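You operate a simulated robot arm through the tools that you are given. There is no shell and no other tool. Be economical: measure what you need, move in short steps, check, and stop when the job is done.

Carry out the task below with a simulated robot arm. There is one attempt and no reset: what you move stays moved.

TASK
Switch the lamp off and wind its cable back on the yellow reel.
Fine: off first; the plug goes into the black holder by the reel before you wind; free the red lever to wind and set it back to HOLD. Where these are worked on the way, their far stop is far enough and under half their travel is too little: red lever.

Only the result counts: the job must be done as asked and must still hold three seconds after the hand-in. Knocking over, shifting, dropping, spilling or breaking anything else fails it.

THE ROBOT
A 7-joint arm with a two-finger parallel gripper on a trunk, on a base that drives. Base frame: it is fixed to the floor where the robot stands at the start and does not move with it; the origin is under the middle of the robot, x ahead of it, y to its left, z up. Units: m, rad, N and s.
With the tool pointing down near the work surface it reaches from about 0.34 to 0.76 m from the robot's upright axis, wherever it stands. Its first joint turns from -2.007 to 2.007 rad. Places, roughly: black holder by the yellow reel [0.6, -0.5, 0.8]; green switch [0.4, 0.1, 0.9]; red lever [0.6, -0.7, 1]; yellow reel [0.8, -0.9, 1]. Payload 3.91 kg.
The tool frame sits at the grasp point between the pads (the TCP): z along the fingers, y along the line on which they close. The tips reach 0.03 m beyond it. Largest opening 0.11 m; finger width 0.02, thickness 0.01; the body of the gripper, 0.048 by 0.112 m, starts 0.055 m behind the TCP.
Orientation is told as [roll, pitch, yaw] about the base's x, y, z axes, in that order, counted from this pose: with the fingers straight down and closing along the base's y, the tool's x points along the base's -x, its y along +y and its z along -z.

THE INTERFACE
- The arm moves only by the tool arm_command. Its argument "commands" is one flat list of numbers, 7 for each row, row after row: the shift along the tool's x, y, z in m, then the turn, a rotation vector about the tool's x, y, z in rad, then the finger opening in m, from 0 to 0.11. In form: [x, y, z, wx, wy, wz, fingers, x, y, z, wx, wy, wz, fingers, ...]. A call has 1 to 12 rows; each row is the pose to reach, as a shift and turn from the pose commanded when the call began, along the tool's axes at that moment. A row lasts 0.2 s, in which the tool goes at most 0.05 m and 0.15 rad; a call with a longer step from one row to the next is refused whole, and so is a gripper value outside its range. Where a pose cannot be reached the arm comes as near as it can. A force on the tool above 40 N (or 10 N above the force at the start of the call, whichever is more), or a blocked arm, ends the call early, and 0.2 s more pass. The fingers move at their own pace (about 0.108 m/s each) and stop on an object; they squeeze with about 28 N. The grip force told is the motor's: it shows also when the fingers shut on nothing. Time passes only in rows, and 0.2 s behind the last, so rows that repeat a pose let the fingers close. It gives the time, the measured TCP pose, the force on the tool (base axes), the opening and the grip force at its end, in the units of the frame above (readings bear some noise), with the torque about the TCP (base axes, N m) and any sound that the robot's microphone picked up, and new pictures: "show" is both (left out), scene, wrist or none.
- Cameras (640 x 400 px; columns grow to the right, rows downward): "scene" is now at [-0.0022, 0.1105, 1.6354]; the picture's right is [-0.59, -0.81, 0.00], its down [-0.58, 0.42, -0.70] and it looks along [0.56, -0.41, -0.72] (base axes); focal length 247 px, centre (320, 200). "wrist" rides on the gripper at [0.072, 0.017, -0.103] in the tool frame; the picture's right is [-0.23, 0.97, 0.00], its down [-0.76, -0.18, -0.62] and it looks along [-0.61, -0.14, 0.78] (tool axes); focal length 222 px, centre (320, 200). There is no depth. A picture from a camera that has moved, and an enlarged one, comes with that camera's place and axes in the base frame and with its lens. The place of the scene camera against the robot may be out by one fixed shift of up to 0.012 m in any direction.
- move_column(by): slides the trunk up (or, below 0, down) by that many m; the arm and the scene camera ride with it, the base frame stays. It gives what a move gives, with no picture.
- drive_base(legs): drives the robot by 1 to 6 legs, each [ahead, turn to the left] in m and rad, along the robot's own axes; the way and the turn of a leg run together, so that a leg with both is an arc; at most 1.5 m and 3.142 rad a leg. The arm and the cameras ride along, it lands a little off, and it stops where it bumps. It gives what a move gives, and a new picture of the scene camera.
- pan_tilt(pan, tilt): turns the head with the scene camera to pan (to the left, within 2.705 rad either way) and tilt (down, from -0.506 to 1.204), counted from straight ahead of the robot. It gives what a move gives, and a new picture of the scene camera.
- close_up(camera, box): a new picture of the part [left, top, right, bottom] of that camera's present view, enlarged. The clock stands still meanwhile.
- job_done(): hands the job in; it is judged then, once.

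Go step by step. Nothing tells you exact positions but the pictures and the camera data: compare them with the known pose of the tool, close in by small moves and look again before you grip or let go. The budget is 120 turns and 260 pictures, counting those below and the enlarged ones. Unless the task says otherwise, let go and move clear before handing in.

The tools are called after "Request:" as name(argument=value, ...) on one line, values as JSON. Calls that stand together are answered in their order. arm_command: Moves the arm, as the interface text tells. Its arguments: {"type":"object","properties":{"commands":{"type":"array"},"show":{"type":"string","enum":["both","scene","wrist","none"]}},"required":["commands"]} The other tools are called the same way: move_column (by) slides the trunk up or down; drive_base (legs) drives the base; pan_tilt (pan, tilt) turns the head that bears the scene camera; close_up (camera, box) takes an enlarged picture of a part of a camera's view; job_done () hands the job in.

At the start:

```text
t: 0.0
tool_pos: [0.3033, -0.1205, 1.2854]
orientation: [0.0, 0.0, 0.0]
wrist_force: [0.6, 0.5, 1.0]
torque: [-0.04, 0.0, -0.01]
gripper_width: 0.1099
grip_force: 0.1
trunk travel left (down, up): [-0.75, 0.24]
robot x, y, heading: [0.0, -0.0016, 0.006]
head pan, tilt: [-0.628, 0.799]
```

scene: 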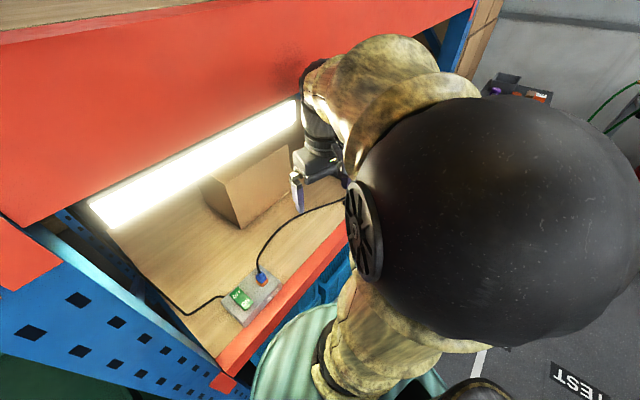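
wrist: 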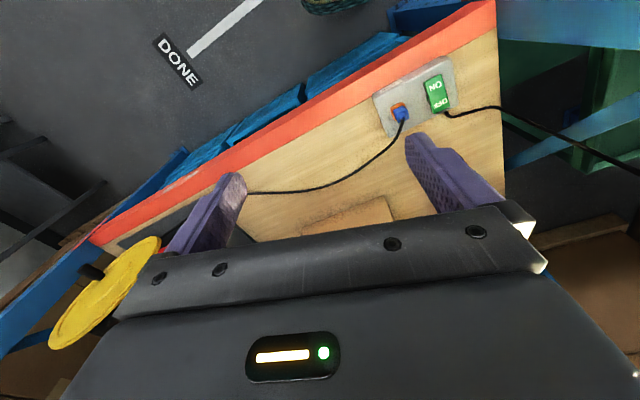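

I see the shelf bench with a grey box carrying a green switch and a blue plug, and the yellow reel to the right in the wrist view. I take closer looks first.

Request:
close_up(camera="wrist", box=[340, 40, 540, 165])

Request:
close_up(camera="scene", box=[180, 180, 380, 340])

Request:
pan_tilt(pan=-1.0, tilt=0.7)

```text
3.20 times, centred on (440, 102) of wrist
camera zoom: at [0.2307, -0.1058, 1.3882], right [0.23, 0.97, 0.0], down [0.76, -0.18, 0.62], along [0.61, -0.14, -0.78], focal length 711 px, centre (-64, 512)
```

zoom: 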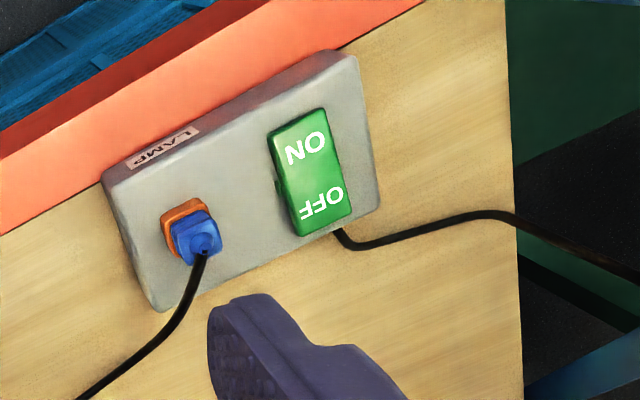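

```text
2.50 times, centred on (280, 260) of scene
camera zoom: at [-0.0022, 0.1105, 1.6354], right [-0.59, -0.81, 0.0], down [-0.58, 0.42, -0.7], along [0.56, -0.41, -0.72], focal length 618 px, centre (420, 50)
```

zoom: 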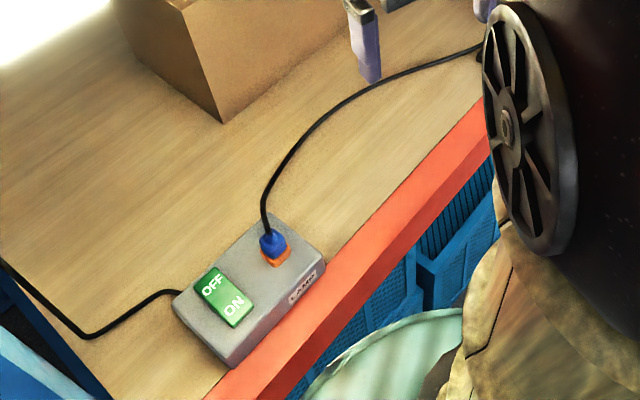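

```text
t: 0.8
tool_pos: [0.3032, -0.1211, 1.2853]
orientation: [-0.001, 0.0, -0.001]
wrist_force: [0.0, -0.2, 0.8]
torque: [0.0, -0.01, 0.02]
gripper_width: 0.1098
grip_force: 0.2
trunk travel left (down, up): [-0.75, 0.24]
robot x, y, heading: [-0.0038, 0.001, -0.002]
head pan, tilt: [-1.0, 0.7]
camera scene: at [-0.0214, 0.0865, 1.6437], right [-0.84, -0.54, 0.0], down [-0.35, 0.54, -0.76], along [0.41, -0.64, -0.64], focal length 247 px, centre (320, 200)
```

scene: 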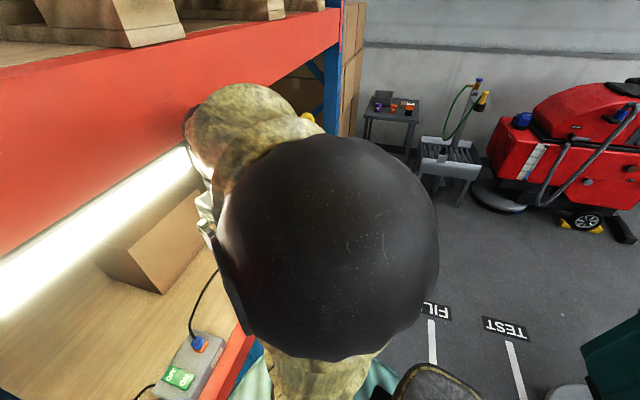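

The bench runs turned about 0.34 rad from the base's y; the switch lies near (0.415, 0.122), its OFF end near (0.437, 0.13), top about z 0.85. I close the fingers and hover above the OFF end.

Request:
arm_command(commands=[-0.013, 0.025, 0.02, 0, 0, -0.034, 0.08, -0.027, 0.05, 0.04, 0, 0, -0.067, 0.06, -0.04, 0.075, 0.07, 0, 0, -0.1, 0.04, -0.054, 0.1, 0.1, 0, 0, -0.135, 0.02, -0.067, 0.126, 0.135, 0, 0, -0.17, 0, -0.08, 0.15, 0.17, 0, 0, -0.2, 0, -0.094, 0.176, 0.2, 0, 0, -0.235, 0, -0.107, 0.2, 0.23, 0, 0, -0.27, 0, -0.12, 0.226, 0.265, 0, 0, -0.3, 0, -0.134, 0.251, 0.3, 0, 0, -0.337, 0, -0.134, 0.251, 0.3, 0, 0, -0.337, 0])

Request:
close_up(camera="scene", box=[100, 240, 340, 390])

```text
t: 3.0
tool_pos: [0.3665, 0.0834, 1.0019]
orientation: [-0.06, 0.077, 0.262]
wrist_force: [-0.1, -4.9, 1.2]
torque: [0.38, -0.02, -0.01]
gripper_width: 0.0002
grip_force: 28.0
trunk travel left (down, up): [-0.75, 0.24]
robot x, y, heading: [-0.0048, -0.0018, -0.002]
head pan, tilt: [-1.0, 0.7]
stopped in row 10: the arm was blocked; the commanded pose is now the measured one
camera scene: at [-0.1484, -0.1126, 1.6589], right [-0.84, -0.53, -0.13], down [-0.29, 0.63, -0.72], along [0.46, -0.57, -0.68], focal length 247 px, centre (320, 200)
camera wrist: at [0.2985, 0.0871, 1.1087], right [-0.04, 1.0, -0.08], down [0.82, 0.08, 0.57], along [0.58, -0.04, -0.82], focal length 222 px, centre (320, 200)
```

scene: 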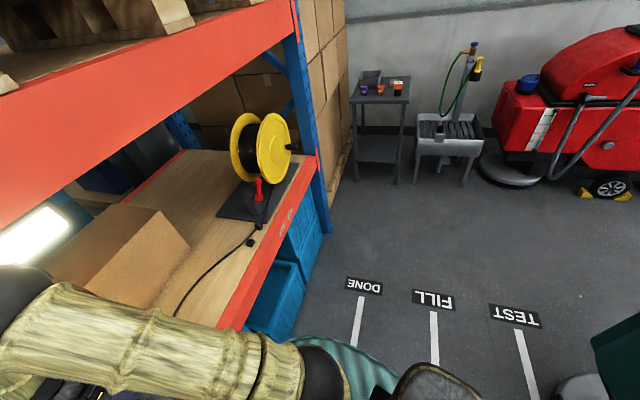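
wrist: 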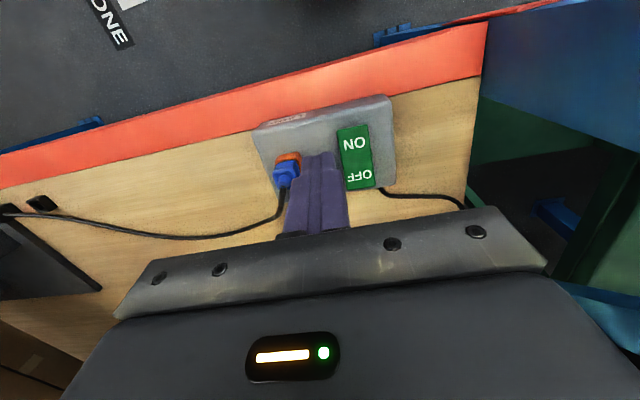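

```text
2.67 times, centred on (220, 315) of scene
camera zoom: at [-0.1484, -0.1126, 1.6589], right [-0.84, -0.53, -0.13], down [-0.29, 0.63, -0.72], along [0.46, -0.57, -0.68], focal length 660 px, centre (587, -107)
```

zoom: 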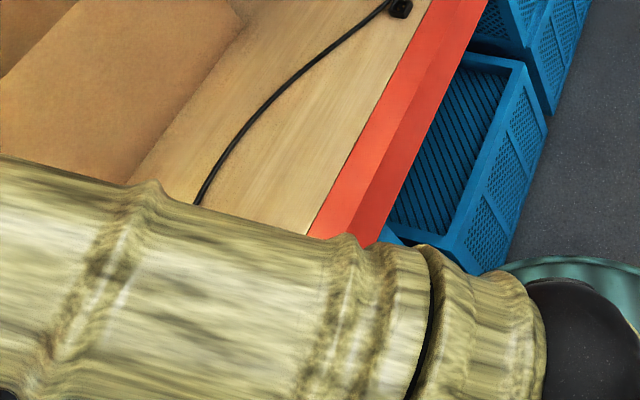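

The arm was blocked short of the goal, probably by its elbow against something. I look at how the arm lies.

Request:
pan_tilt(pan=-0.1, tilt=0.8)

```text
t: 4.2
tool_pos: [0.3706, 0.1048, 0.9878]
orientation: [-0.081, 0.099, 0.268]
wrist_force: [0.4, -0.3, 0.1]
torque: [0.04, -0.02, -0.03]
gripper_width: 0.0
grip_force: 28.0
trunk travel left (down, up): [-0.75, 0.24]
robot x, y, heading: [-0.0022, -0.001, 0.004]
head pan, tilt: [-0.099, 0.799]
camera scene: at [-0.1003, -0.0105, 1.6562], right [-0.1, -0.99, -0.1], down [-0.66, 0.14, -0.73], along [0.74, 0.0, -0.67], focal length 247 px, centre (320, 200)
```

scene: 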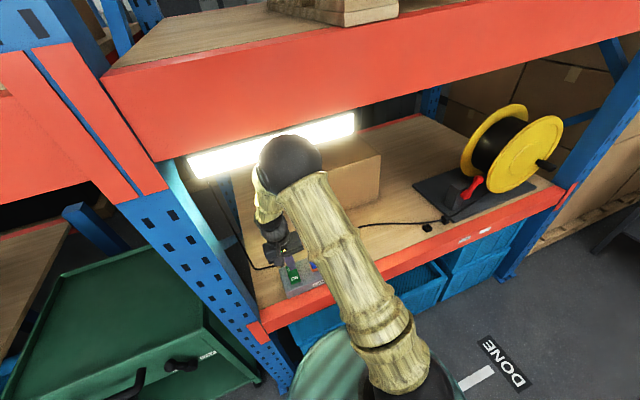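

The elbow hit the upper red beam (its bottom about z 1.41). I back the base off by 0.15 m, then lift the hand and lower the trunk so the elbow goes under the beam.

Request:
drive_base(legs=[[-0.15, 0]])

Request:
arm_command(commands=[0, 0, -0.04, 0, 0, 0, 0, 0, 0, -0.08, 0, 0, 0, 0, 0, 0, -0.12, 0, 0, 0, 0, 0, 0, -0.16, 0, 0, 0, 0, 0, 0, -0.2, 0, 0, 0, 0], show="none")

Request:
move_column(by=-0.22)

Request:
pan_tilt(pan=0.1, tilt=0.8)

```text
t: 4.9
tool_pos: [0.4628, 0.2135, 0.9008]
orientation: [-0.191, 0.234, 0.239]
wrist_force: [0.8, -2.3, 2.3]
torque: [0.21, 0.04, -0.05]
gripper_width: 0.0
grip_force: 27.6
trunk travel left (down, up): [-0.75, 0.24]
robot x, y, heading: [0.0086, -0.0008, -0.019]
head pan, tilt: [-0.099, 0.799]
stopped in leg 1: the robot was blocked; the commanded pose is now the measured one
camera scene: at [0.0231, 0.1297, 1.6396], right [-0.12, -0.99, -0.01], down [-0.71, 0.09, -0.7], along [0.69, -0.07, -0.72], focal length 247 px, centre (320, 200)
```

scene: 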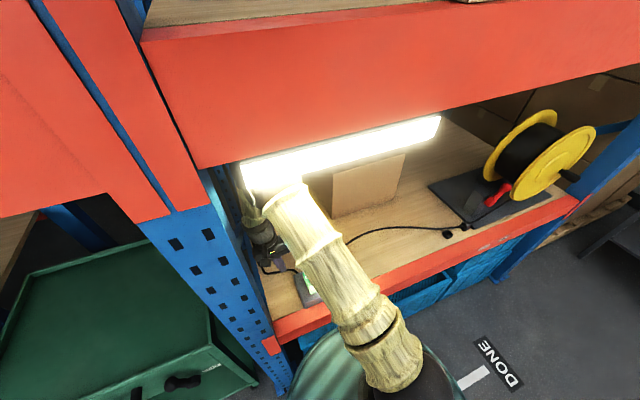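

```text
t: 5.8
tool_pos: [0.4587, 0.2262, 0.9376]
orientation: [-0.268, 0.401, 0.205]
wrist_force: [1.2, -0.4, 0.8]
torque: [-0.01, 0.02, -0.01]
gripper_width: 0.0003
grip_force: 28.2
trunk travel left (down, up): [-0.75, 0.24]
robot x, y, heading: [0.0005, -0.0016, -0.089]
head pan, tilt: [-0.099, 0.799]
stopped in row 4: the arm was blocked; the commanded pose is now the measured one
```

```text
t: 7.2
tool_pos: [0.4516, 0.2222, 0.8331]
orientation: [-0.257, 0.377, 0.2]
wrist_force: [-1.8, -2.5, 14.0]
torque: [-0.06, 0.12, -0.01]
gripper_width: 0.0001
grip_force: 27.9
trunk travel left (down, up): [-0.627, 0.363]
robot x, y, heading: [0.0006, 0.0011, -0.077]
head pan, tilt: [-0.099, 0.799]
stopped: the force on the tool passed its limit at 78 N (the readings are from after the stop); the commanded pose is now the measured one
```

```text
t: 7.9
tool_pos: [0.4516, 0.2229, 0.8322]
orientation: [-0.257, 0.378, 0.2]
wrist_force: [0.4, -2.3, 14.5]
torque: [-0.07, 0.04, -0.03]
gripper_width: 0.0
grip_force: 27.7
trunk travel left (down, up): [-0.627, 0.363]
robot x, y, heading: [-0.0072, -0.0035, -0.07]
head pan, tilt: [0.099, 0.799]
camera scene: at [0.0196, 0.1626, 1.5124], right [0.03, -1.0, 0.0], down [-0.72, -0.02, -0.7], along [0.7, 0.02, -0.72], focal length 247 px, centre (320, 200)
```

scene: 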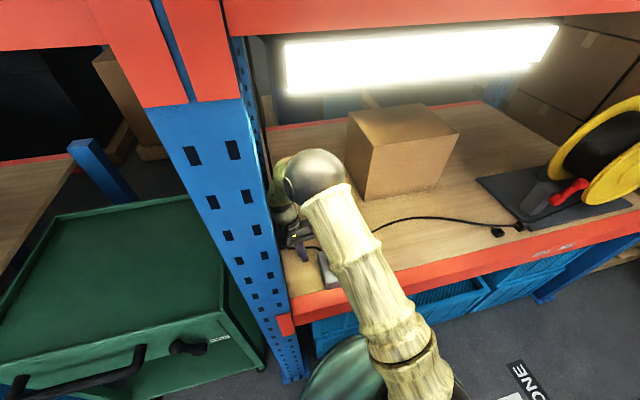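

I chained those moves too eagerly; the fingertips now rest lightly on the bench, but the elbow is below the beam. I lift the tool a little and look.

Request:
arm_command(commands=[0, 0, -0.02, 0, 0, 0, 0, 0, 0, -0.04, 0, 0, 0, 0])

```text
t: 8.5
tool_pos: [0.4633, 0.2353, 0.8667]
orientation: [-0.257, 0.38, 0.201]
wrist_force: [-1.1, 0.3, -0.3]
torque: [0.0, 0.01, 0.04]
gripper_width: 0.0
grip_force: 27.9
trunk travel left (down, up): [-0.627, 0.363]
robot x, y, heading: [-0.005, 0.0011, -0.07]
head pan, tilt: [0.099, 0.799]
camera scene: at [0.0205, 0.1634, 1.5122], right [0.03, -1.0, 0.0], down [-0.72, -0.02, -0.7], along [0.7, 0.02, -0.72], focal length 247 px, centre (320, 200)
camera wrist: at [0.4238, 0.2684, 0.9822], right [-0.07, 0.95, -0.31], down [0.93, 0.18, 0.32], along [0.36, -0.27, -0.89], focal length 222 px, centre (320, 200)
```

scene: 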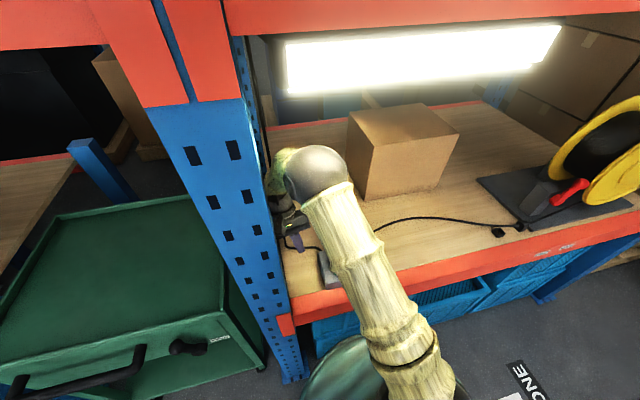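
wrist: 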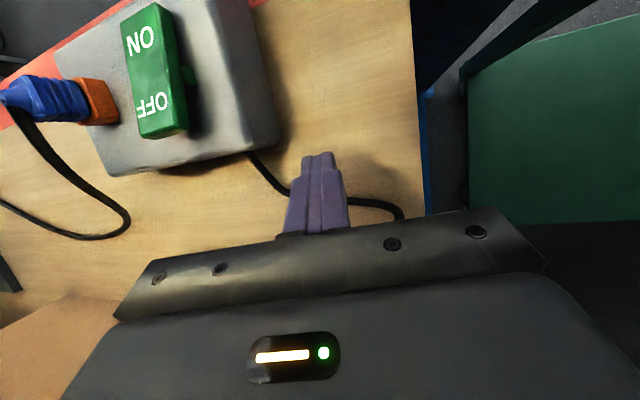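

The tool is free now. I raise it, turn it upright in line with the box, and bring it above the OFF end.

Request:
arm_command(commands=[0.011, -0.007, -0.027, 0, 0, 0, 0, 0.022, -0.014, -0.054, 0, 0, 0, 0, 0.036, -0.0385, -0.051, -0.057, -0.099, -0.021, 0, 0.05, -0.063, -0.048, -0.113, -0.197, -0.043, 0, 0.064, -0.0875, -0.045, -0.17, -0.296, -0.064, 0, 0.0776, -0.112, -0.042, -0.227, -0.395, -0.086, 0, 0.0776, -0.112, -0.042, -0.227, -0.395, -0.086, 0])

```text
t: 10.1
tool_pos: [0.4385, 0.131, 0.957]
orientation: [0.0, -0.001, 0.337]
wrist_force: [0.8, -0.3, 0.0]
torque: [0.05, 0.01, 0.0]
gripper_width: 0.0003
grip_force: 28.0
trunk travel left (down, up): [-0.627, 0.363]
robot x, y, heading: [-0.0016, -0.0021, -0.072]
head pan, tilt: [0.099, 0.799]
camera scene: at [0.022, 0.1635, 1.5122], right [0.03, -1.0, 0.0], down [-0.72, -0.02, -0.7], along [0.7, 0.02, -0.72], focal length 247 px, centre (320, 200)
camera wrist: at [0.3646, 0.1215, 1.0606], right [-0.11, 0.99, 0.0], down [0.78, 0.08, 0.62], along [0.62, 0.07, -0.78], focal length 222 px, centre (320, 200)
```

scene: 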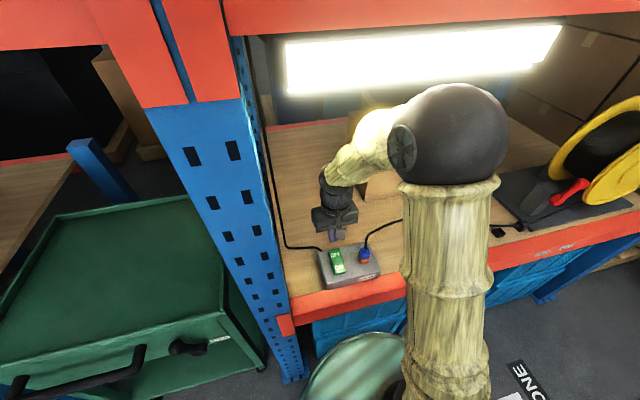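
wrist: 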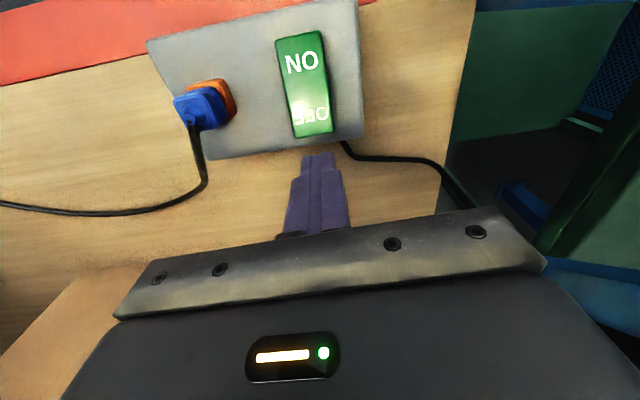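

I am right over the switch and the pose is exact. I press down the OFF end in small steps.

Request:
arm_command(commands=[0.004, -0.005, 0.03, 0, 0, 0, 0, 0.004, -0.005, 0.05, 0, 0, 0, 0, 0.004, -0.005, 0.058, 0, 0, 0, 0, 0.004, -0.005, 0.064, 0, 0, 0, 0, 0.004, -0.005, 0.07, 0, 0, 0, 0, 0.004, -0.005, 0.076, 0, 0, 0, 0])

```text
t: 11.3
tool_pos: [0.436, 0.1251, 0.8951]
orientation: [-0.001, -0.014, 0.337]
wrist_force: [-4.2, -0.4, 21.5]
torque: [-0.06, 0.32, 0.02]
gripper_width: 0.0002
grip_force: 28.1
trunk travel left (down, up): [-0.627, 0.363]
robot x, y, heading: [-0.0037, -0.0028, -0.07]
head pan, tilt: [0.099, 0.799]
stopped in row 6: the force on the tool passed its limit at 50 N (the readings are from after the stop); the commanded pose is now the measured one
camera scene: at [0.0188, 0.1628, 1.5127], right [0.03, -1.0, 0.0], down [-0.72, -0.02, -0.7], along [0.7, 0.02, -0.72], focal length 247 px, centre (320, 200)
camera wrist: at [0.362, 0.1145, 0.9972], right [-0.11, 0.99, 0.0], down [0.77, 0.08, 0.63], along [0.63, 0.07, -0.77], focal length 222 px, centre (320, 200)
```

scene: 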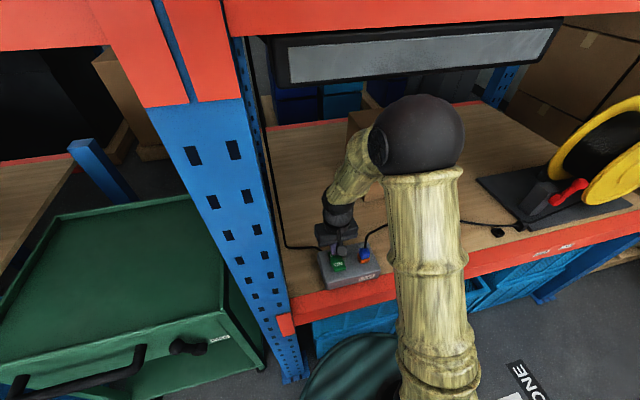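
wrist: 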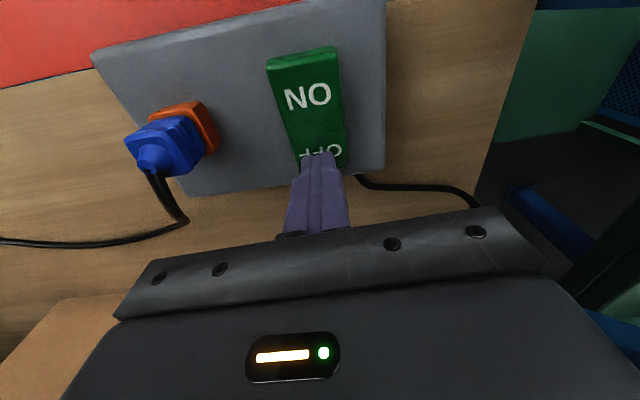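

The lamp is off. I raise the hand, open the fingers and move above the blue plug.

Request:
arm_command(commands=[0, 0, -0.04, 0, 0, 0, 0, 0, 0, -0.08, 0, 0, 0, 0, 0.008, -0.026, -0.105, 0, 0, 0, 0.03, 0.015, -0.052, -0.105, 0, 0, 0, 0.06, 0.0227, -0.0768, -0.105, 0, 0, 0, 0.08, 0.0227, -0.0768, -0.105, 0, 0, 0, 0.08])

Request:
close_up(camera="wrist", box=[160, 20, 480, 220])

Request:
close_up(camera="scene", box=[290, 190, 410, 300])

```text
t: 12.7
tool_pos: [0.4405, 0.0438, 0.9968]
orientation: [0.0, -0.01, 0.337]
wrist_force: [-0.3, 0.8, -0.3]
torque: [-0.03, -0.02, 0.0]
gripper_width: 0.0801
grip_force: 0.0
trunk travel left (down, up): [-0.627, 0.363]
robot x, y, heading: [-0.0059, 0.0025, -0.076]
head pan, tilt: [0.099, 0.799]
camera scene: at [0.0205, 0.1632, 1.5123], right [0.03, -1.0, 0.0], down [-0.72, -0.02, -0.7], along [0.7, 0.02, -0.72], focal length 247 px, centre (320, 200)
camera wrist: at [0.3654, 0.0339, 1.0993], right [-0.11, 0.99, 0.0], down [0.77, 0.08, 0.63], along [0.63, 0.07, -0.78], focal length 222 px, centre (320, 200)
```

scene: 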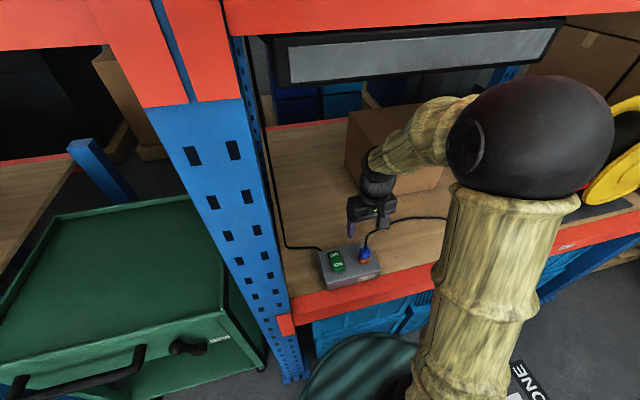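
wrist: 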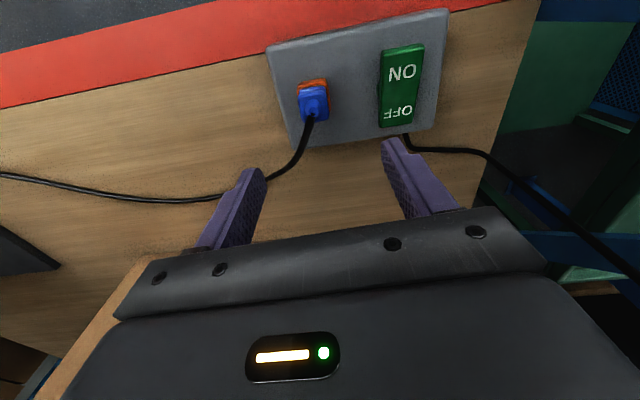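

```text
2.00 times, centred on (320, 120) of wrist
camera zoom: at [0.3654, 0.0339, 1.0993], right [-0.11, 0.99, 0.0], down [0.77, 0.08, 0.63], along [0.63, 0.07, -0.78], focal length 444 px, centre (320, 360)
```

zoom: 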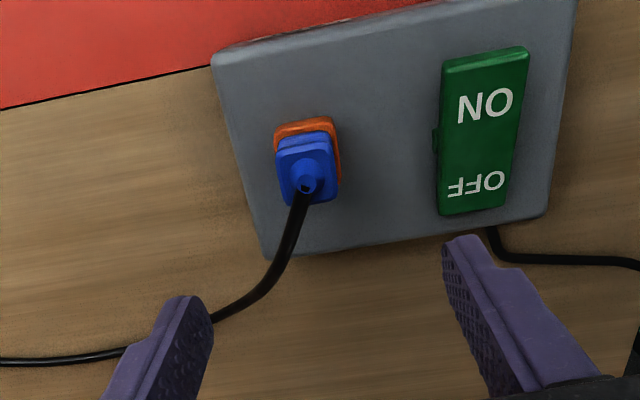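

```text
3.64 times, centred on (350, 245) of scene
camera zoom: at [0.0205, 0.1632, 1.5123], right [0.03, -1.0, 0.0], down [-0.72, -0.02, -0.7], along [0.7, 0.02, -0.72], focal length 899 px, centre (211, 36)
```

zoom: 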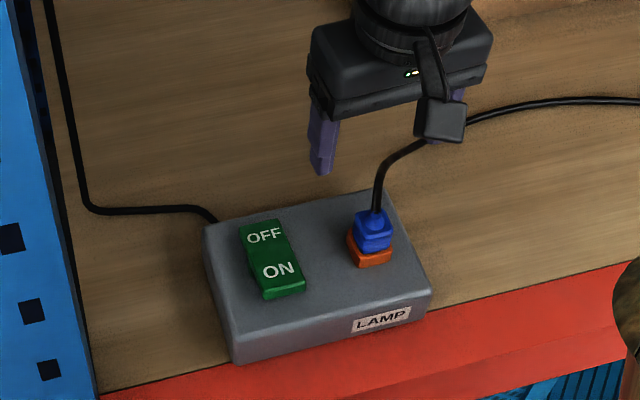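

The plug stands upright at about (0.428, 0.035), its body around z 0.865–0.885, the cable leaving on top. I descend over it with fingers open and check before gripping.

Request:
arm_command(commands=[0.0147, -0.0042, 0.02, 0, 0, 0, 0.07, 0.0147, -0.0042, 0.05, 0, 0, 0, 0.06, 0.0147, -0.0042, 0.08, 0, 0, 0, 0.06, 0.0147, -0.0042, 0.08, 0, 0, 0, 0.06], show="wrist")

Request:
close_up(camera="scene", box=[310, 190, 410, 290])

```text
t: 13.7
tool_pos: [0.4298, 0.0372, 0.9176]
orientation: [-0.001, -0.011, 0.336]
wrist_force: [-0.5, -0.3, 0.1]
torque: [-0.02, -0.02, -0.01]
gripper_width: 0.06
grip_force: 0.0
trunk travel left (down, up): [-0.627, 0.363]
robot x, y, heading: [-0.003, -0.002, -0.074]
head pan, tilt: [0.099, 0.799]
camera wrist: at [0.355, 0.0263, 1.0186], right [-0.11, 0.99, 0.0], down [0.77, 0.08, 0.63], along [0.63, 0.07, -0.78], focal length 222 px, centre (320, 200)
```

wrist: 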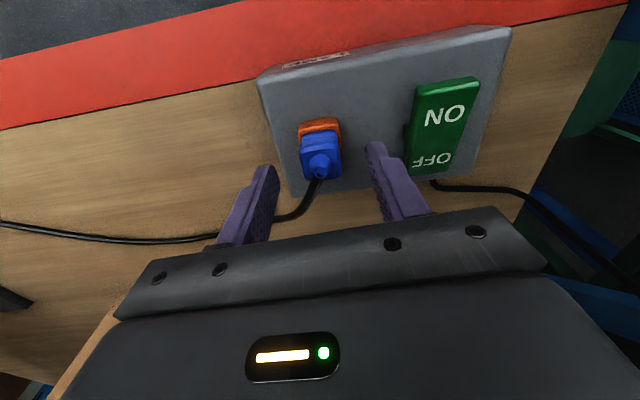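

```text
4.00 times, centred on (360, 240) of scene
camera zoom: at [0.0205, 0.1632, 1.5123], right [0.03, -1.0, 0.0], down [-0.72, -0.02, -0.7], along [0.7, 0.02, -0.72], focal length 989 px, centre (160, 40)
```

zoom: 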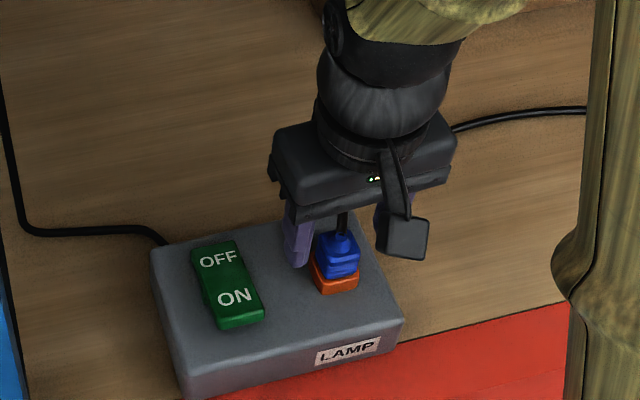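

The plug sits centred between the fingers. I descend to TCP z 0.893 and close.

Request:
arm_command(commands=[0, 0, 0.012, 0, 0, 0, 0.06, 0, 0, 0.025, 0, 0, 0, 0.06, 0, 0, 0.025, 0, 0, 0, 0.0, 0, 0, 0.025, 0, 0, 0, 0.0, 0, 0, 0.025, 0, 0, 0, 0.0])

Request:
close_up(camera="wrist", box=[220, 80, 420, 205])

```text
t: 14.9
tool_pos: [0.4291, 0.0374, 0.8912]
orientation: [-0.002, -0.009, 0.337]
wrist_force: [-1.0, 8.1, -4.0]
torque: [0.44, -0.58, -0.57]
gripper_width: 0.0307
grip_force: 45.0
trunk travel left (down, up): [-0.627, 0.363]
robot x, y, heading: [-0.0016, -0.0045, -0.071]
head pan, tilt: [0.099, 0.799]
camera scene: at [0.0206, 0.1643, 1.5121], right [0.03, -1.0, 0.0], down [-0.72, -0.02, -0.7], along [0.7, 0.02, -0.72], focal length 247 px, centre (320, 200)
camera wrist: at [0.3541, 0.0272, 0.9941], right [-0.11, 0.99, 0.0], down [0.77, 0.08, 0.63], along [0.63, 0.07, -0.78], focal length 222 px, centre (320, 200)
```

scene: 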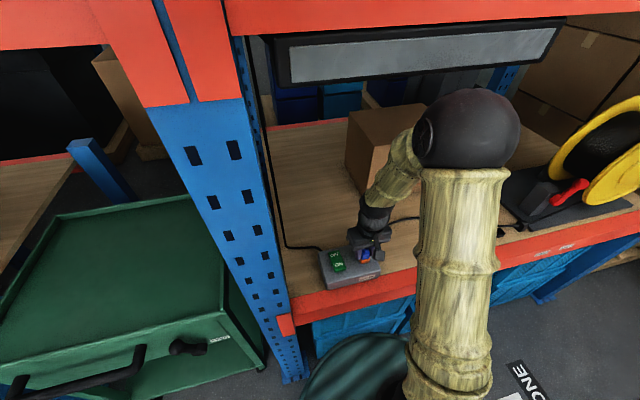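
wrist: 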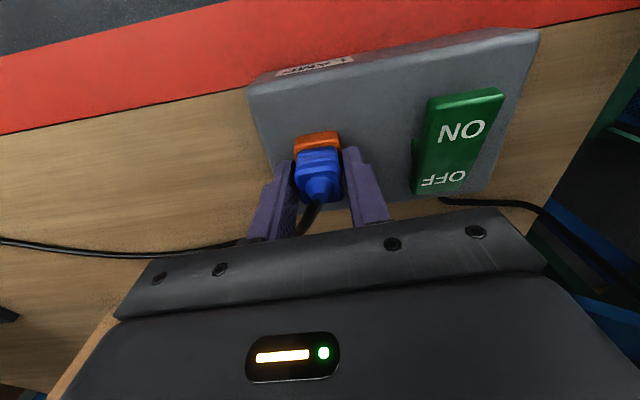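

```text
3.20 times, centred on (320, 142) of wrist
camera zoom: at [0.3541, 0.0272, 0.9941], right [-0.11, 0.99, 0.0], down [0.77, 0.08, 0.63], along [0.63, 0.07, -0.78], focal length 711 px, centre (320, 384)
```

zoom: 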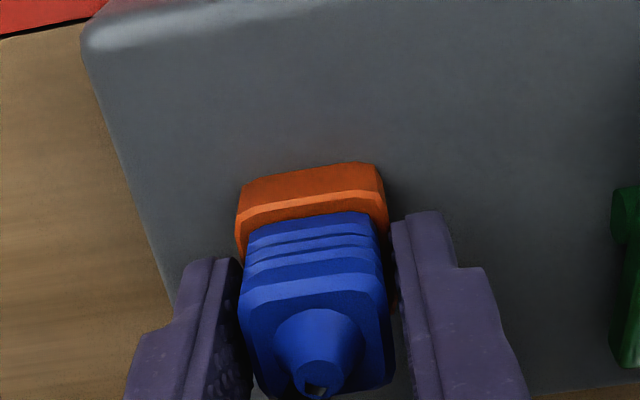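

There is a small gap between the blue body and the pads, so I may be squeezing the orange socket. I open, rise 1 cm and grip again.

Request:
arm_command(commands=[0, 0, 0, 0, 0, 0, 0.05, 0, 0, -0.006, 0, 0, 0, 0.05, 0, 0, -0.011, 0, 0, 0, 0.05, 0, 0, -0.011, 0, 0, 0, 0.0, 0, 0, -0.011, 0, 0, 0, 0.0, 0, 0, -0.011, 0, 0, 0, 0.0], show="none")

Request:
close_up(camera="wrist", box=[220, 80, 420, 205])

```text
t: 16.3
tool_pos: [0.428, 0.0364, 0.9043]
orientation: [0.0, -0.009, 0.336]
wrist_force: [-1.2, 2.2, 2.5]
torque: [0.22, 0.03, -0.02]
gripper_width: 0.0237
grip_force: 28.3
trunk travel left (down, up): [-0.627, 0.363]
robot x, y, heading: [-0.0051, 0.0029, -0.071]
head pan, tilt: [0.099, 0.799]
```

```text
3.20 times, centred on (320, 142) of wrist
camera zoom: at [0.3529, 0.0263, 1.0063], right [-0.11, 0.99, 0.0], down [0.77, 0.08, 0.63], along [0.63, 0.07, -0.78], focal length 711 px, centre (320, 384)
```

zoom: 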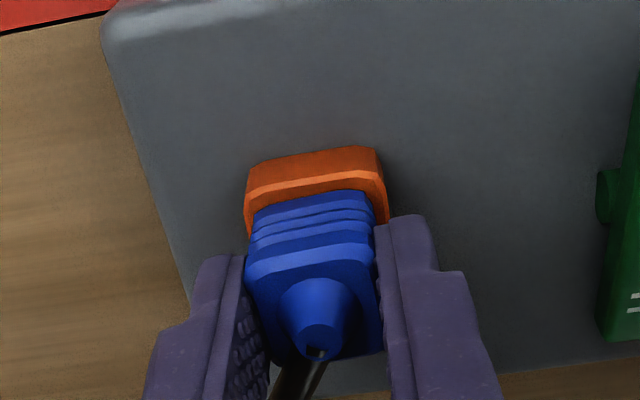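

Now the pads hold the blue body (0.024 m). I pull straight up.

Request:
arm_command(commands=[0, 0, -0.01, 0, 0, 0, 0, 0, 0, -0.02, 0, 0, 0, 0, 0, 0, -0.035, 0, 0, 0, 0, 0, 0, -0.055, 0, 0, 0, 0, 0, 0, -0.075, 0, 0, 0, 0])

Request:
close_up(camera="wrist", box=[220, 80, 420, 205])

```text
t: 17.5
tool_pos: [0.4256, 0.0354, 0.9795]
orientation: [0.0, -0.01, 0.336]
wrist_force: [-0.1, -0.5, -1.1]
torque: [-0.02, -0.01, 0.0]
gripper_width: 0.0241
grip_force: 28.1
trunk travel left (down, up): [-0.627, 0.363]
robot x, y, heading: [-0.0025, 0.0014, -0.073]
head pan, tilt: [0.099, 0.799]
camera scene: at [0.0203, 0.1633, 1.5123], right [0.03, -1.0, 0.0], down [-0.72, -0.02, -0.7], along [0.7, 0.02, -0.72], focal length 247 px, centre (320, 200)
camera wrist: at [0.3527, 0.0257, 1.0813], right [-0.11, 0.99, 0.0], down [0.77, 0.08, 0.63], along [0.63, 0.07, -0.78], focal length 222 px, centre (320, 200)
```

scene: 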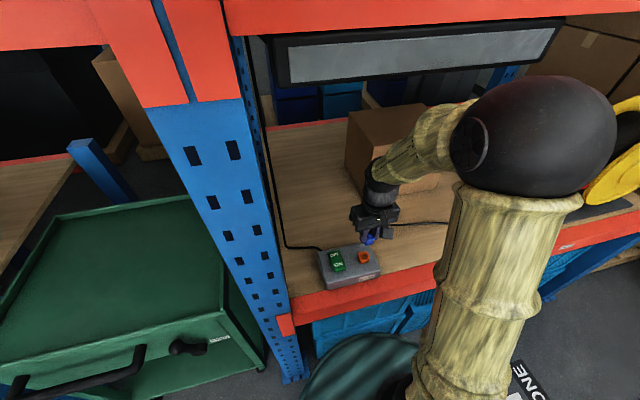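
wrist: 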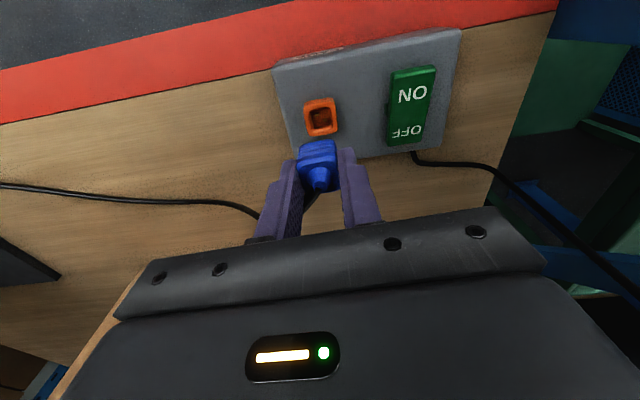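

```text
3.20 times, centred on (320, 142) of wrist
camera zoom: at [0.3527, 0.0257, 1.0813], right [-0.11, 0.99, 0.0], down [0.77, 0.08, 0.63], along [0.63, 0.07, -0.78], focal length 711 px, centre (320, 384)
```

zoom: 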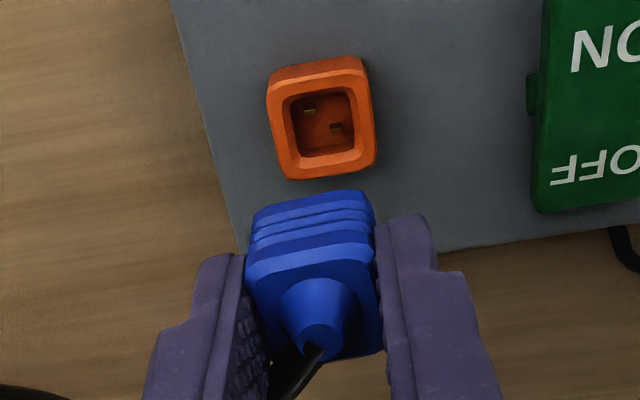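

The plug is out. Now I look toward the reel and holder.

Request:
pan_tilt(pan=-0.75, tilt=0.6)

Request:
close_up(camera="scene", box=[150, 60, 450, 300])

```text
t: 18.7
tool_pos: [0.4289, 0.0356, 0.9792]
orientation: [0.001, -0.01, 0.338]
wrist_force: [0.1, 0.5, -0.7]
torque: [0.03, -0.05, 0.0]
gripper_width: 0.0239
grip_force: 28.0
trunk travel left (down, up): [-0.627, 0.363]
robot x, y, heading: [-0.003, -0.0014, -0.073]
head pan, tilt: [-0.75, 0.6]
camera scene: at [0.0, 0.0964, 1.5291], right [-0.73, -0.68, 0.0], down [-0.38, 0.41, -0.82], along [0.56, -0.61, -0.57], focal length 247 px, centre (320, 200)
```

scene: 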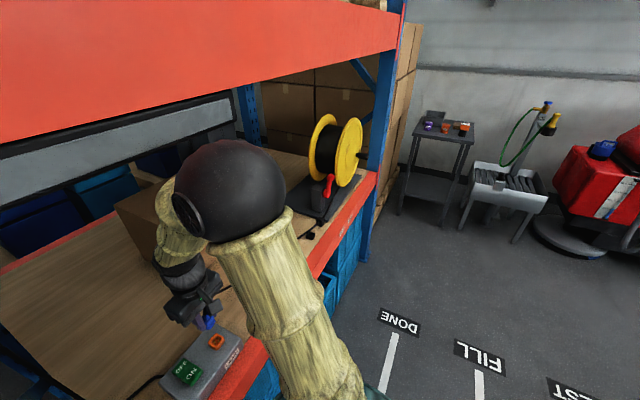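

```text
1.67 times, centred on (300, 180) of scene
camera zoom: at [0.0, 0.0964, 1.5291], right [-0.73, -0.68, 0.0], down [-0.38, 0.41, -0.82], along [0.56, -0.61, -0.57], focal length 412 px, centre (353, 233)
```

zoom: 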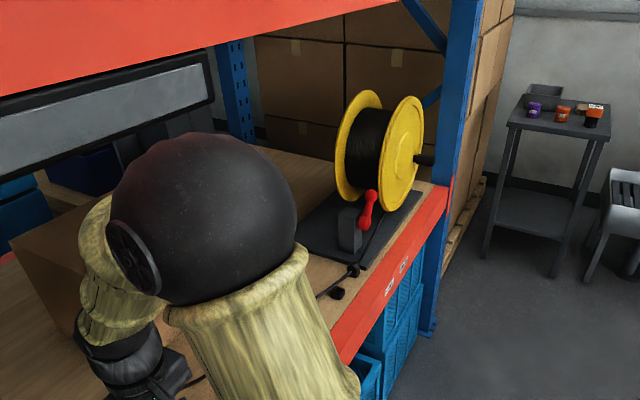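

I zoom in on the reel base.

Request:
close_up(camera="scene", box=[280, 100, 380, 250])

```text
2.67 times, centred on (330, 175) of scene
camera zoom: at [0.0, 0.0964, 1.5291], right [-0.73, -0.68, 0.0], down [-0.38, 0.41, -0.82], along [0.56, -0.61, -0.57], focal length 660 px, centre (293, 267)
```

zoom: 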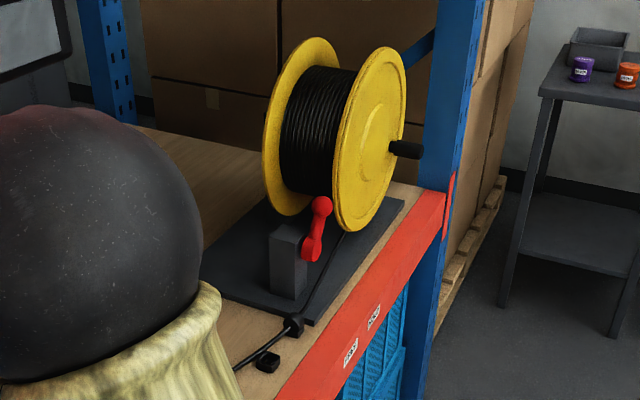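

The reel stands on a plate at the right end, its flange and crank facing front, the red lever beside it, a cable guide and a small black holder near the front edge. I first turn the base to the right with the plug held.

Request:
drive_base(legs=[[0, -0.5]])

```text
t: 21.0
tool_pos: [0.3938, -0.1737, 0.9785]
orientation: [0.0, -0.01, -0.159]
wrist_force: [-0.3, 0.1, -0.2]
torque: [0.02, 0.04, -0.02]
gripper_width: 0.0238
grip_force: 28.1
trunk travel left (down, up): [-0.627, 0.363]
robot x, y, heading: [-0.0019, -0.0019, -0.573]
head pan, tilt: [-0.75, 0.6]
camera scene: at [0.0425, 0.0795, 1.5292], right [-0.97, -0.25, 0.0], down [-0.14, 0.55, -0.82], along [0.2, -0.8, -0.57], focal length 247 px, centre (320, 200)
```

scene: 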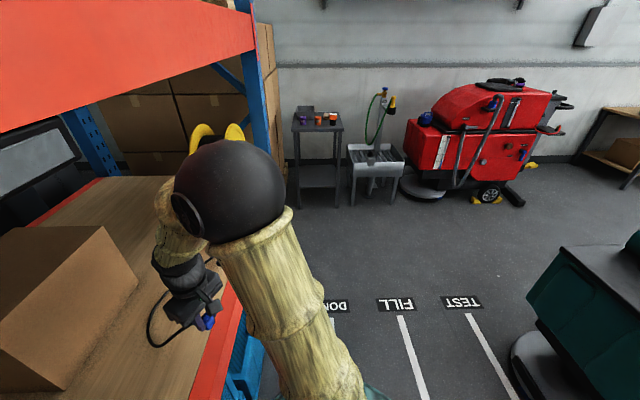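

The turn is clean. I finish turning, then drive along the bench.

Request:
drive_base(legs=[[0, -0.92]])

Request:
drive_base(legs=[[0.4, 0]])

```text
t: 24.9
tool_pos: [0.0899, -0.4229, 0.9788]
orientation: [0.001, -0.011, -1.098]
wrist_force: [-0.6, -0.4, -0.3]
torque: [0.04, 0.02, -0.03]
gripper_width: 0.0236
grip_force: 27.8
trunk travel left (down, up): [-0.627, 0.363]
robot x, y, heading: [-0.0022, -0.0008, -1.51]
head pan, tilt: [-0.75, 0.6]
camera scene: at [0.0811, 0.0049, 1.5292], right [-0.77, 0.64, 0.0], down [0.36, 0.44, -0.82], along [-0.53, -0.64, -0.57], focal length 247 px, centre (320, 200)
```

scene: 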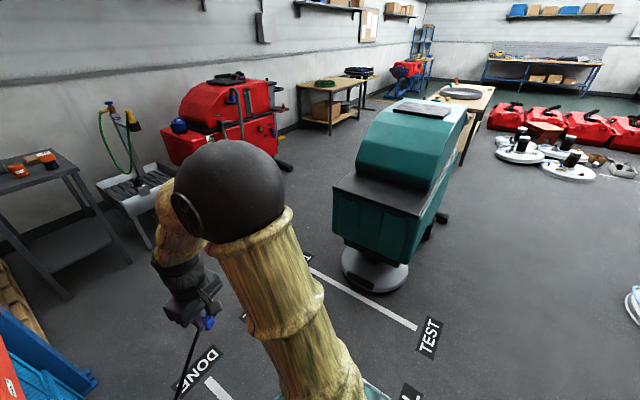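

```text
t: 27.7
tool_pos: [0.1138, -0.8217, 0.9778]
orientation: [0.001, -0.01, -1.098]
wrist_force: [0.7, 0.1, -0.7]
torque: [0.01, 0.01, 0.0]
gripper_width: 0.0238
grip_force: 28.1
trunk travel left (down, up): [-0.627, 0.363]
robot x, y, heading: [0.0207, -0.4011, -1.514]
head pan, tilt: [-0.75, 0.6]
camera scene: at [0.1047, -0.3947, 1.5291], right [-0.77, 0.64, 0.0], down [0.36, 0.44, -0.82], along [-0.53, -0.63, -0.57], focal length 247 px, centre (320, 200)
```

scene: 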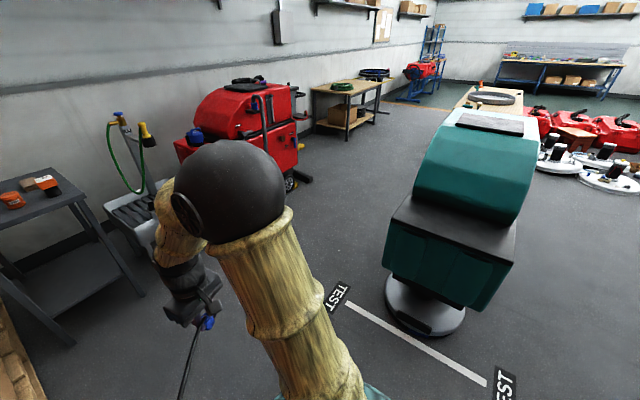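

All clear; another 0.37 m, then I turn left to face the bench in two stages.

Request:
drive_base(legs=[[0.37, 0]])

Request:
pan_tilt(pan=0.5, tilt=0.6)

Request:
drive_base(legs=[[0, 0.8]])

```text
t: 30.7
tool_pos: [0.1427, -1.18, 0.9769]
orientation: [0.005, 0.01, -1.09]
wrist_force: [22.7, 32.7, -6.9]
torque: [0.18, -0.08, 0.03]
gripper_width: 0.024
grip_force: 28.1
trunk travel left (down, up): [-0.627, 0.363]
robot x, y, heading: [0.0431, -0.7678, -1.509]
head pan, tilt: [-0.75, 0.6]
stopped in leg 1: the force on the tool passed its limit at 40 N (the readings are from after the stop); the commanded pose is now the measured one
camera scene: at [0.1302, -0.7576, 1.5289], right [-0.77, 0.64, 0.0], down [0.36, 0.43, -0.83], along [-0.53, -0.64, -0.56], focal length 247 px, centre (320, 200)
```

scene: 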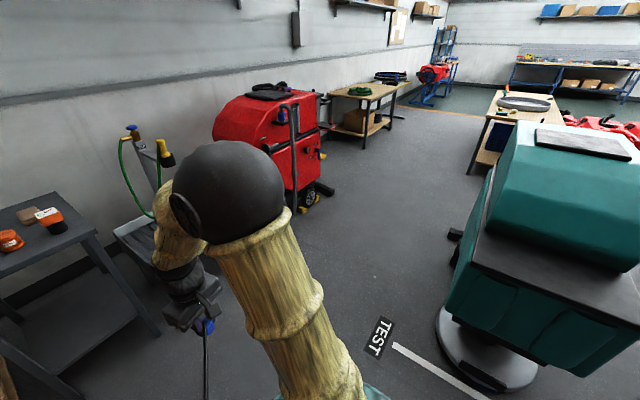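

```text
t: 32.1
tool_pos: [0.1408, -1.1825, 0.9778]
orientation: [0.003, 0.004, -1.093]
wrist_force: [22.7, 31.7, -8.0]
torque: [0.17, -0.12, 0.03]
gripper_width: 0.024
grip_force: 28.0
trunk travel left (down, up): [-0.627, 0.363]
robot x, y, heading: [0.041, -0.7685, -1.512]
head pan, tilt: [0.499, 0.6]
camera scene: at [0.233, -0.7652, 1.5287], right [-0.85, -0.53, 0.0], down [-0.3, 0.48, -0.83], along [0.44, -0.7, -0.56], focal length 247 px, centre (320, 200)
```

scene: 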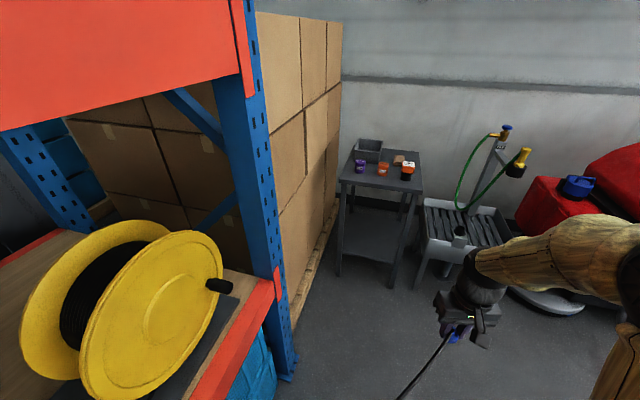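

```text
t: 35.5
tool_pos: [0.4107, -0.9877, 0.977]
orientation: [0.005, 0.001, -0.284]
wrist_force: [0.1, -0.2, -0.9]
torque: [0.0, 0.01, -0.01]
gripper_width: 0.0241
grip_force: 28.3
trunk travel left (down, up): [-0.627, 0.363]
robot x, y, heading: [0.0407, -0.7657, -0.704]
head pan, tilt: [0.499, 0.6]
camera scene: at [0.1731, -0.6257, 1.5292], right [-0.2, -0.98, 0.0], down [-0.55, 0.11, -0.82], along [0.81, -0.17, -0.57], focal length 247 px, centre (320, 200)
```

scene: 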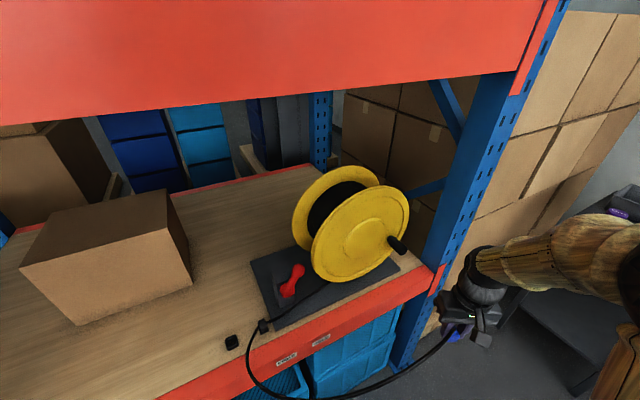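

The cable went taut for a moment but is slack again; the reel seems unmoved. From here there is a good view, so I zoom in.

Request:
close_up(camera="scene", box=[220, 150, 460, 370])

Request:
close_up(camera="scene", box=[215, 250, 345, 370])

```text
1.82 times, centred on (340, 260) of scene
camera zoom: at [0.1731, -0.6257, 1.5292], right [-0.2, -0.98, 0.0], down [-0.55, 0.11, -0.82], along [0.81, -0.17, -0.57], focal length 450 px, centre (284, 91)
```

zoom: 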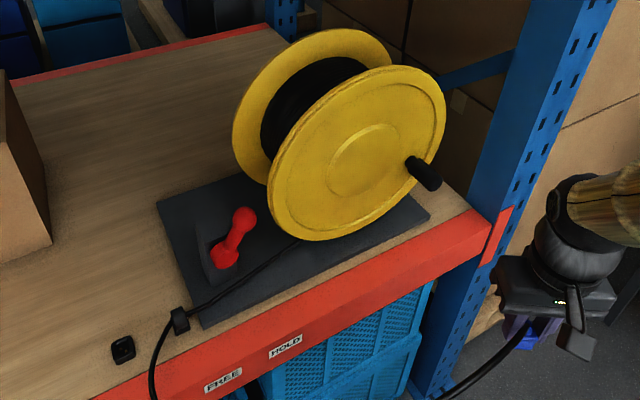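

```text
3.33 times, centred on (280, 310) of scene
camera zoom: at [0.1731, -0.6257, 1.5292], right [-0.2, -0.98, 0.0], down [-0.55, 0.11, -0.82], along [0.81, -0.17, -0.57], focal length 824 px, centre (453, -167)
```

zoom: 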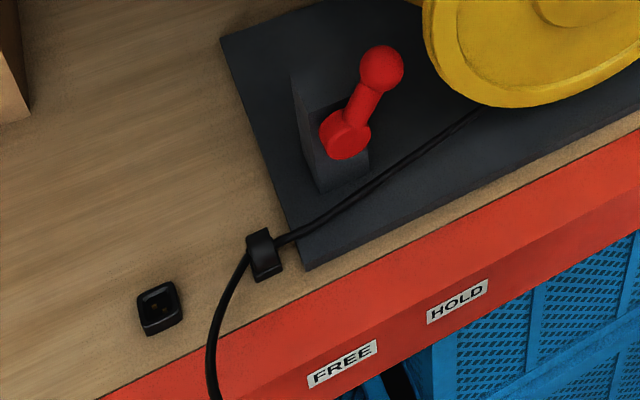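

HOLD is to the right and FREE to the left; the lever ball now leans right. The black holder opens upward at about (0.56, -0.46, 0.825). I turn the base to face the bench, the hand sweeping in front of it.

Request:
drive_base(legs=[[0, 0.9]])

Request:
pan_tilt(pan=-0.1, tilt=0.75)

```text
t: 39.2
tool_pos: [0.4439, -0.6216, 0.9784]
orientation: [0.005, 0.002, 0.602]
wrist_force: [0.0, -0.5, -1.2]
torque: [-0.03, 0.0, 0.04]
gripper_width: 0.0239
grip_force: 28.0
trunk travel left (down, up): [-0.627, 0.363]
robot x, y, heading: [0.0451, -0.7687, 0.183]
head pan, tilt: [0.499, 0.6]
camera scene: at [0.0151, -0.5683, 1.5292], right [0.63, -0.77, 0.0], down [-0.44, -0.36, -0.82], along [0.64, 0.52, -0.57], focal length 247 px, centre (320, 200)
```

scene: 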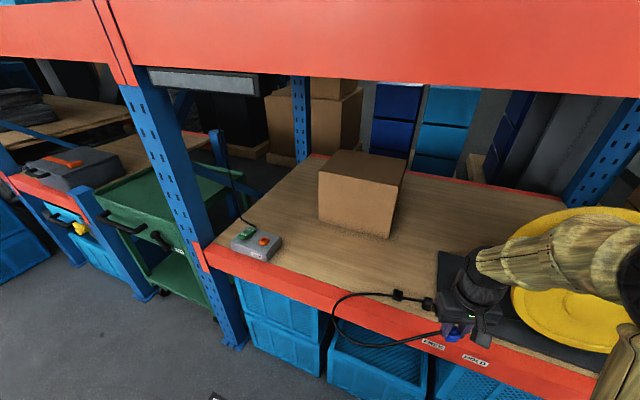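

```text
t: 40.2
tool_pos: [0.4444, -0.6211, 0.9777]
orientation: [0.004, 0.001, 0.602]
wrist_force: [-0.4, 0.3, -0.5]
torque: [-0.02, -0.02, -0.01]
gripper_width: 0.0236
grip_force: 28.0
trunk travel left (down, up): [-0.627, 0.363]
robot x, y, heading: [0.0426, -0.7705, 0.184]
head pan, tilt: [-0.099, 0.75]
camera scene: at [0.0292, -0.617, 1.5163], right [0.09, -1.0, 0.0], down [-0.68, -0.06, -0.73], along [0.73, 0.06, -0.68], focal length 247 px, centre (320, 200)
```

scene: 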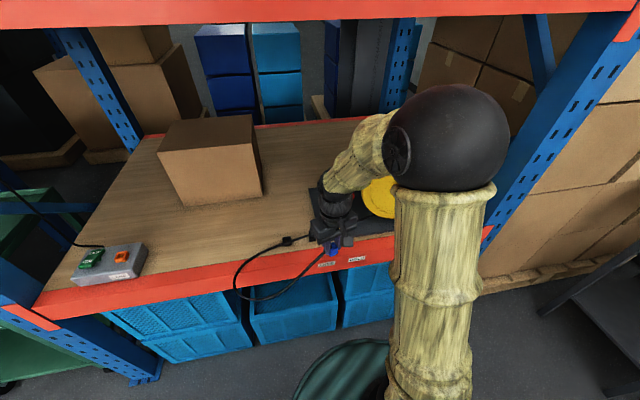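

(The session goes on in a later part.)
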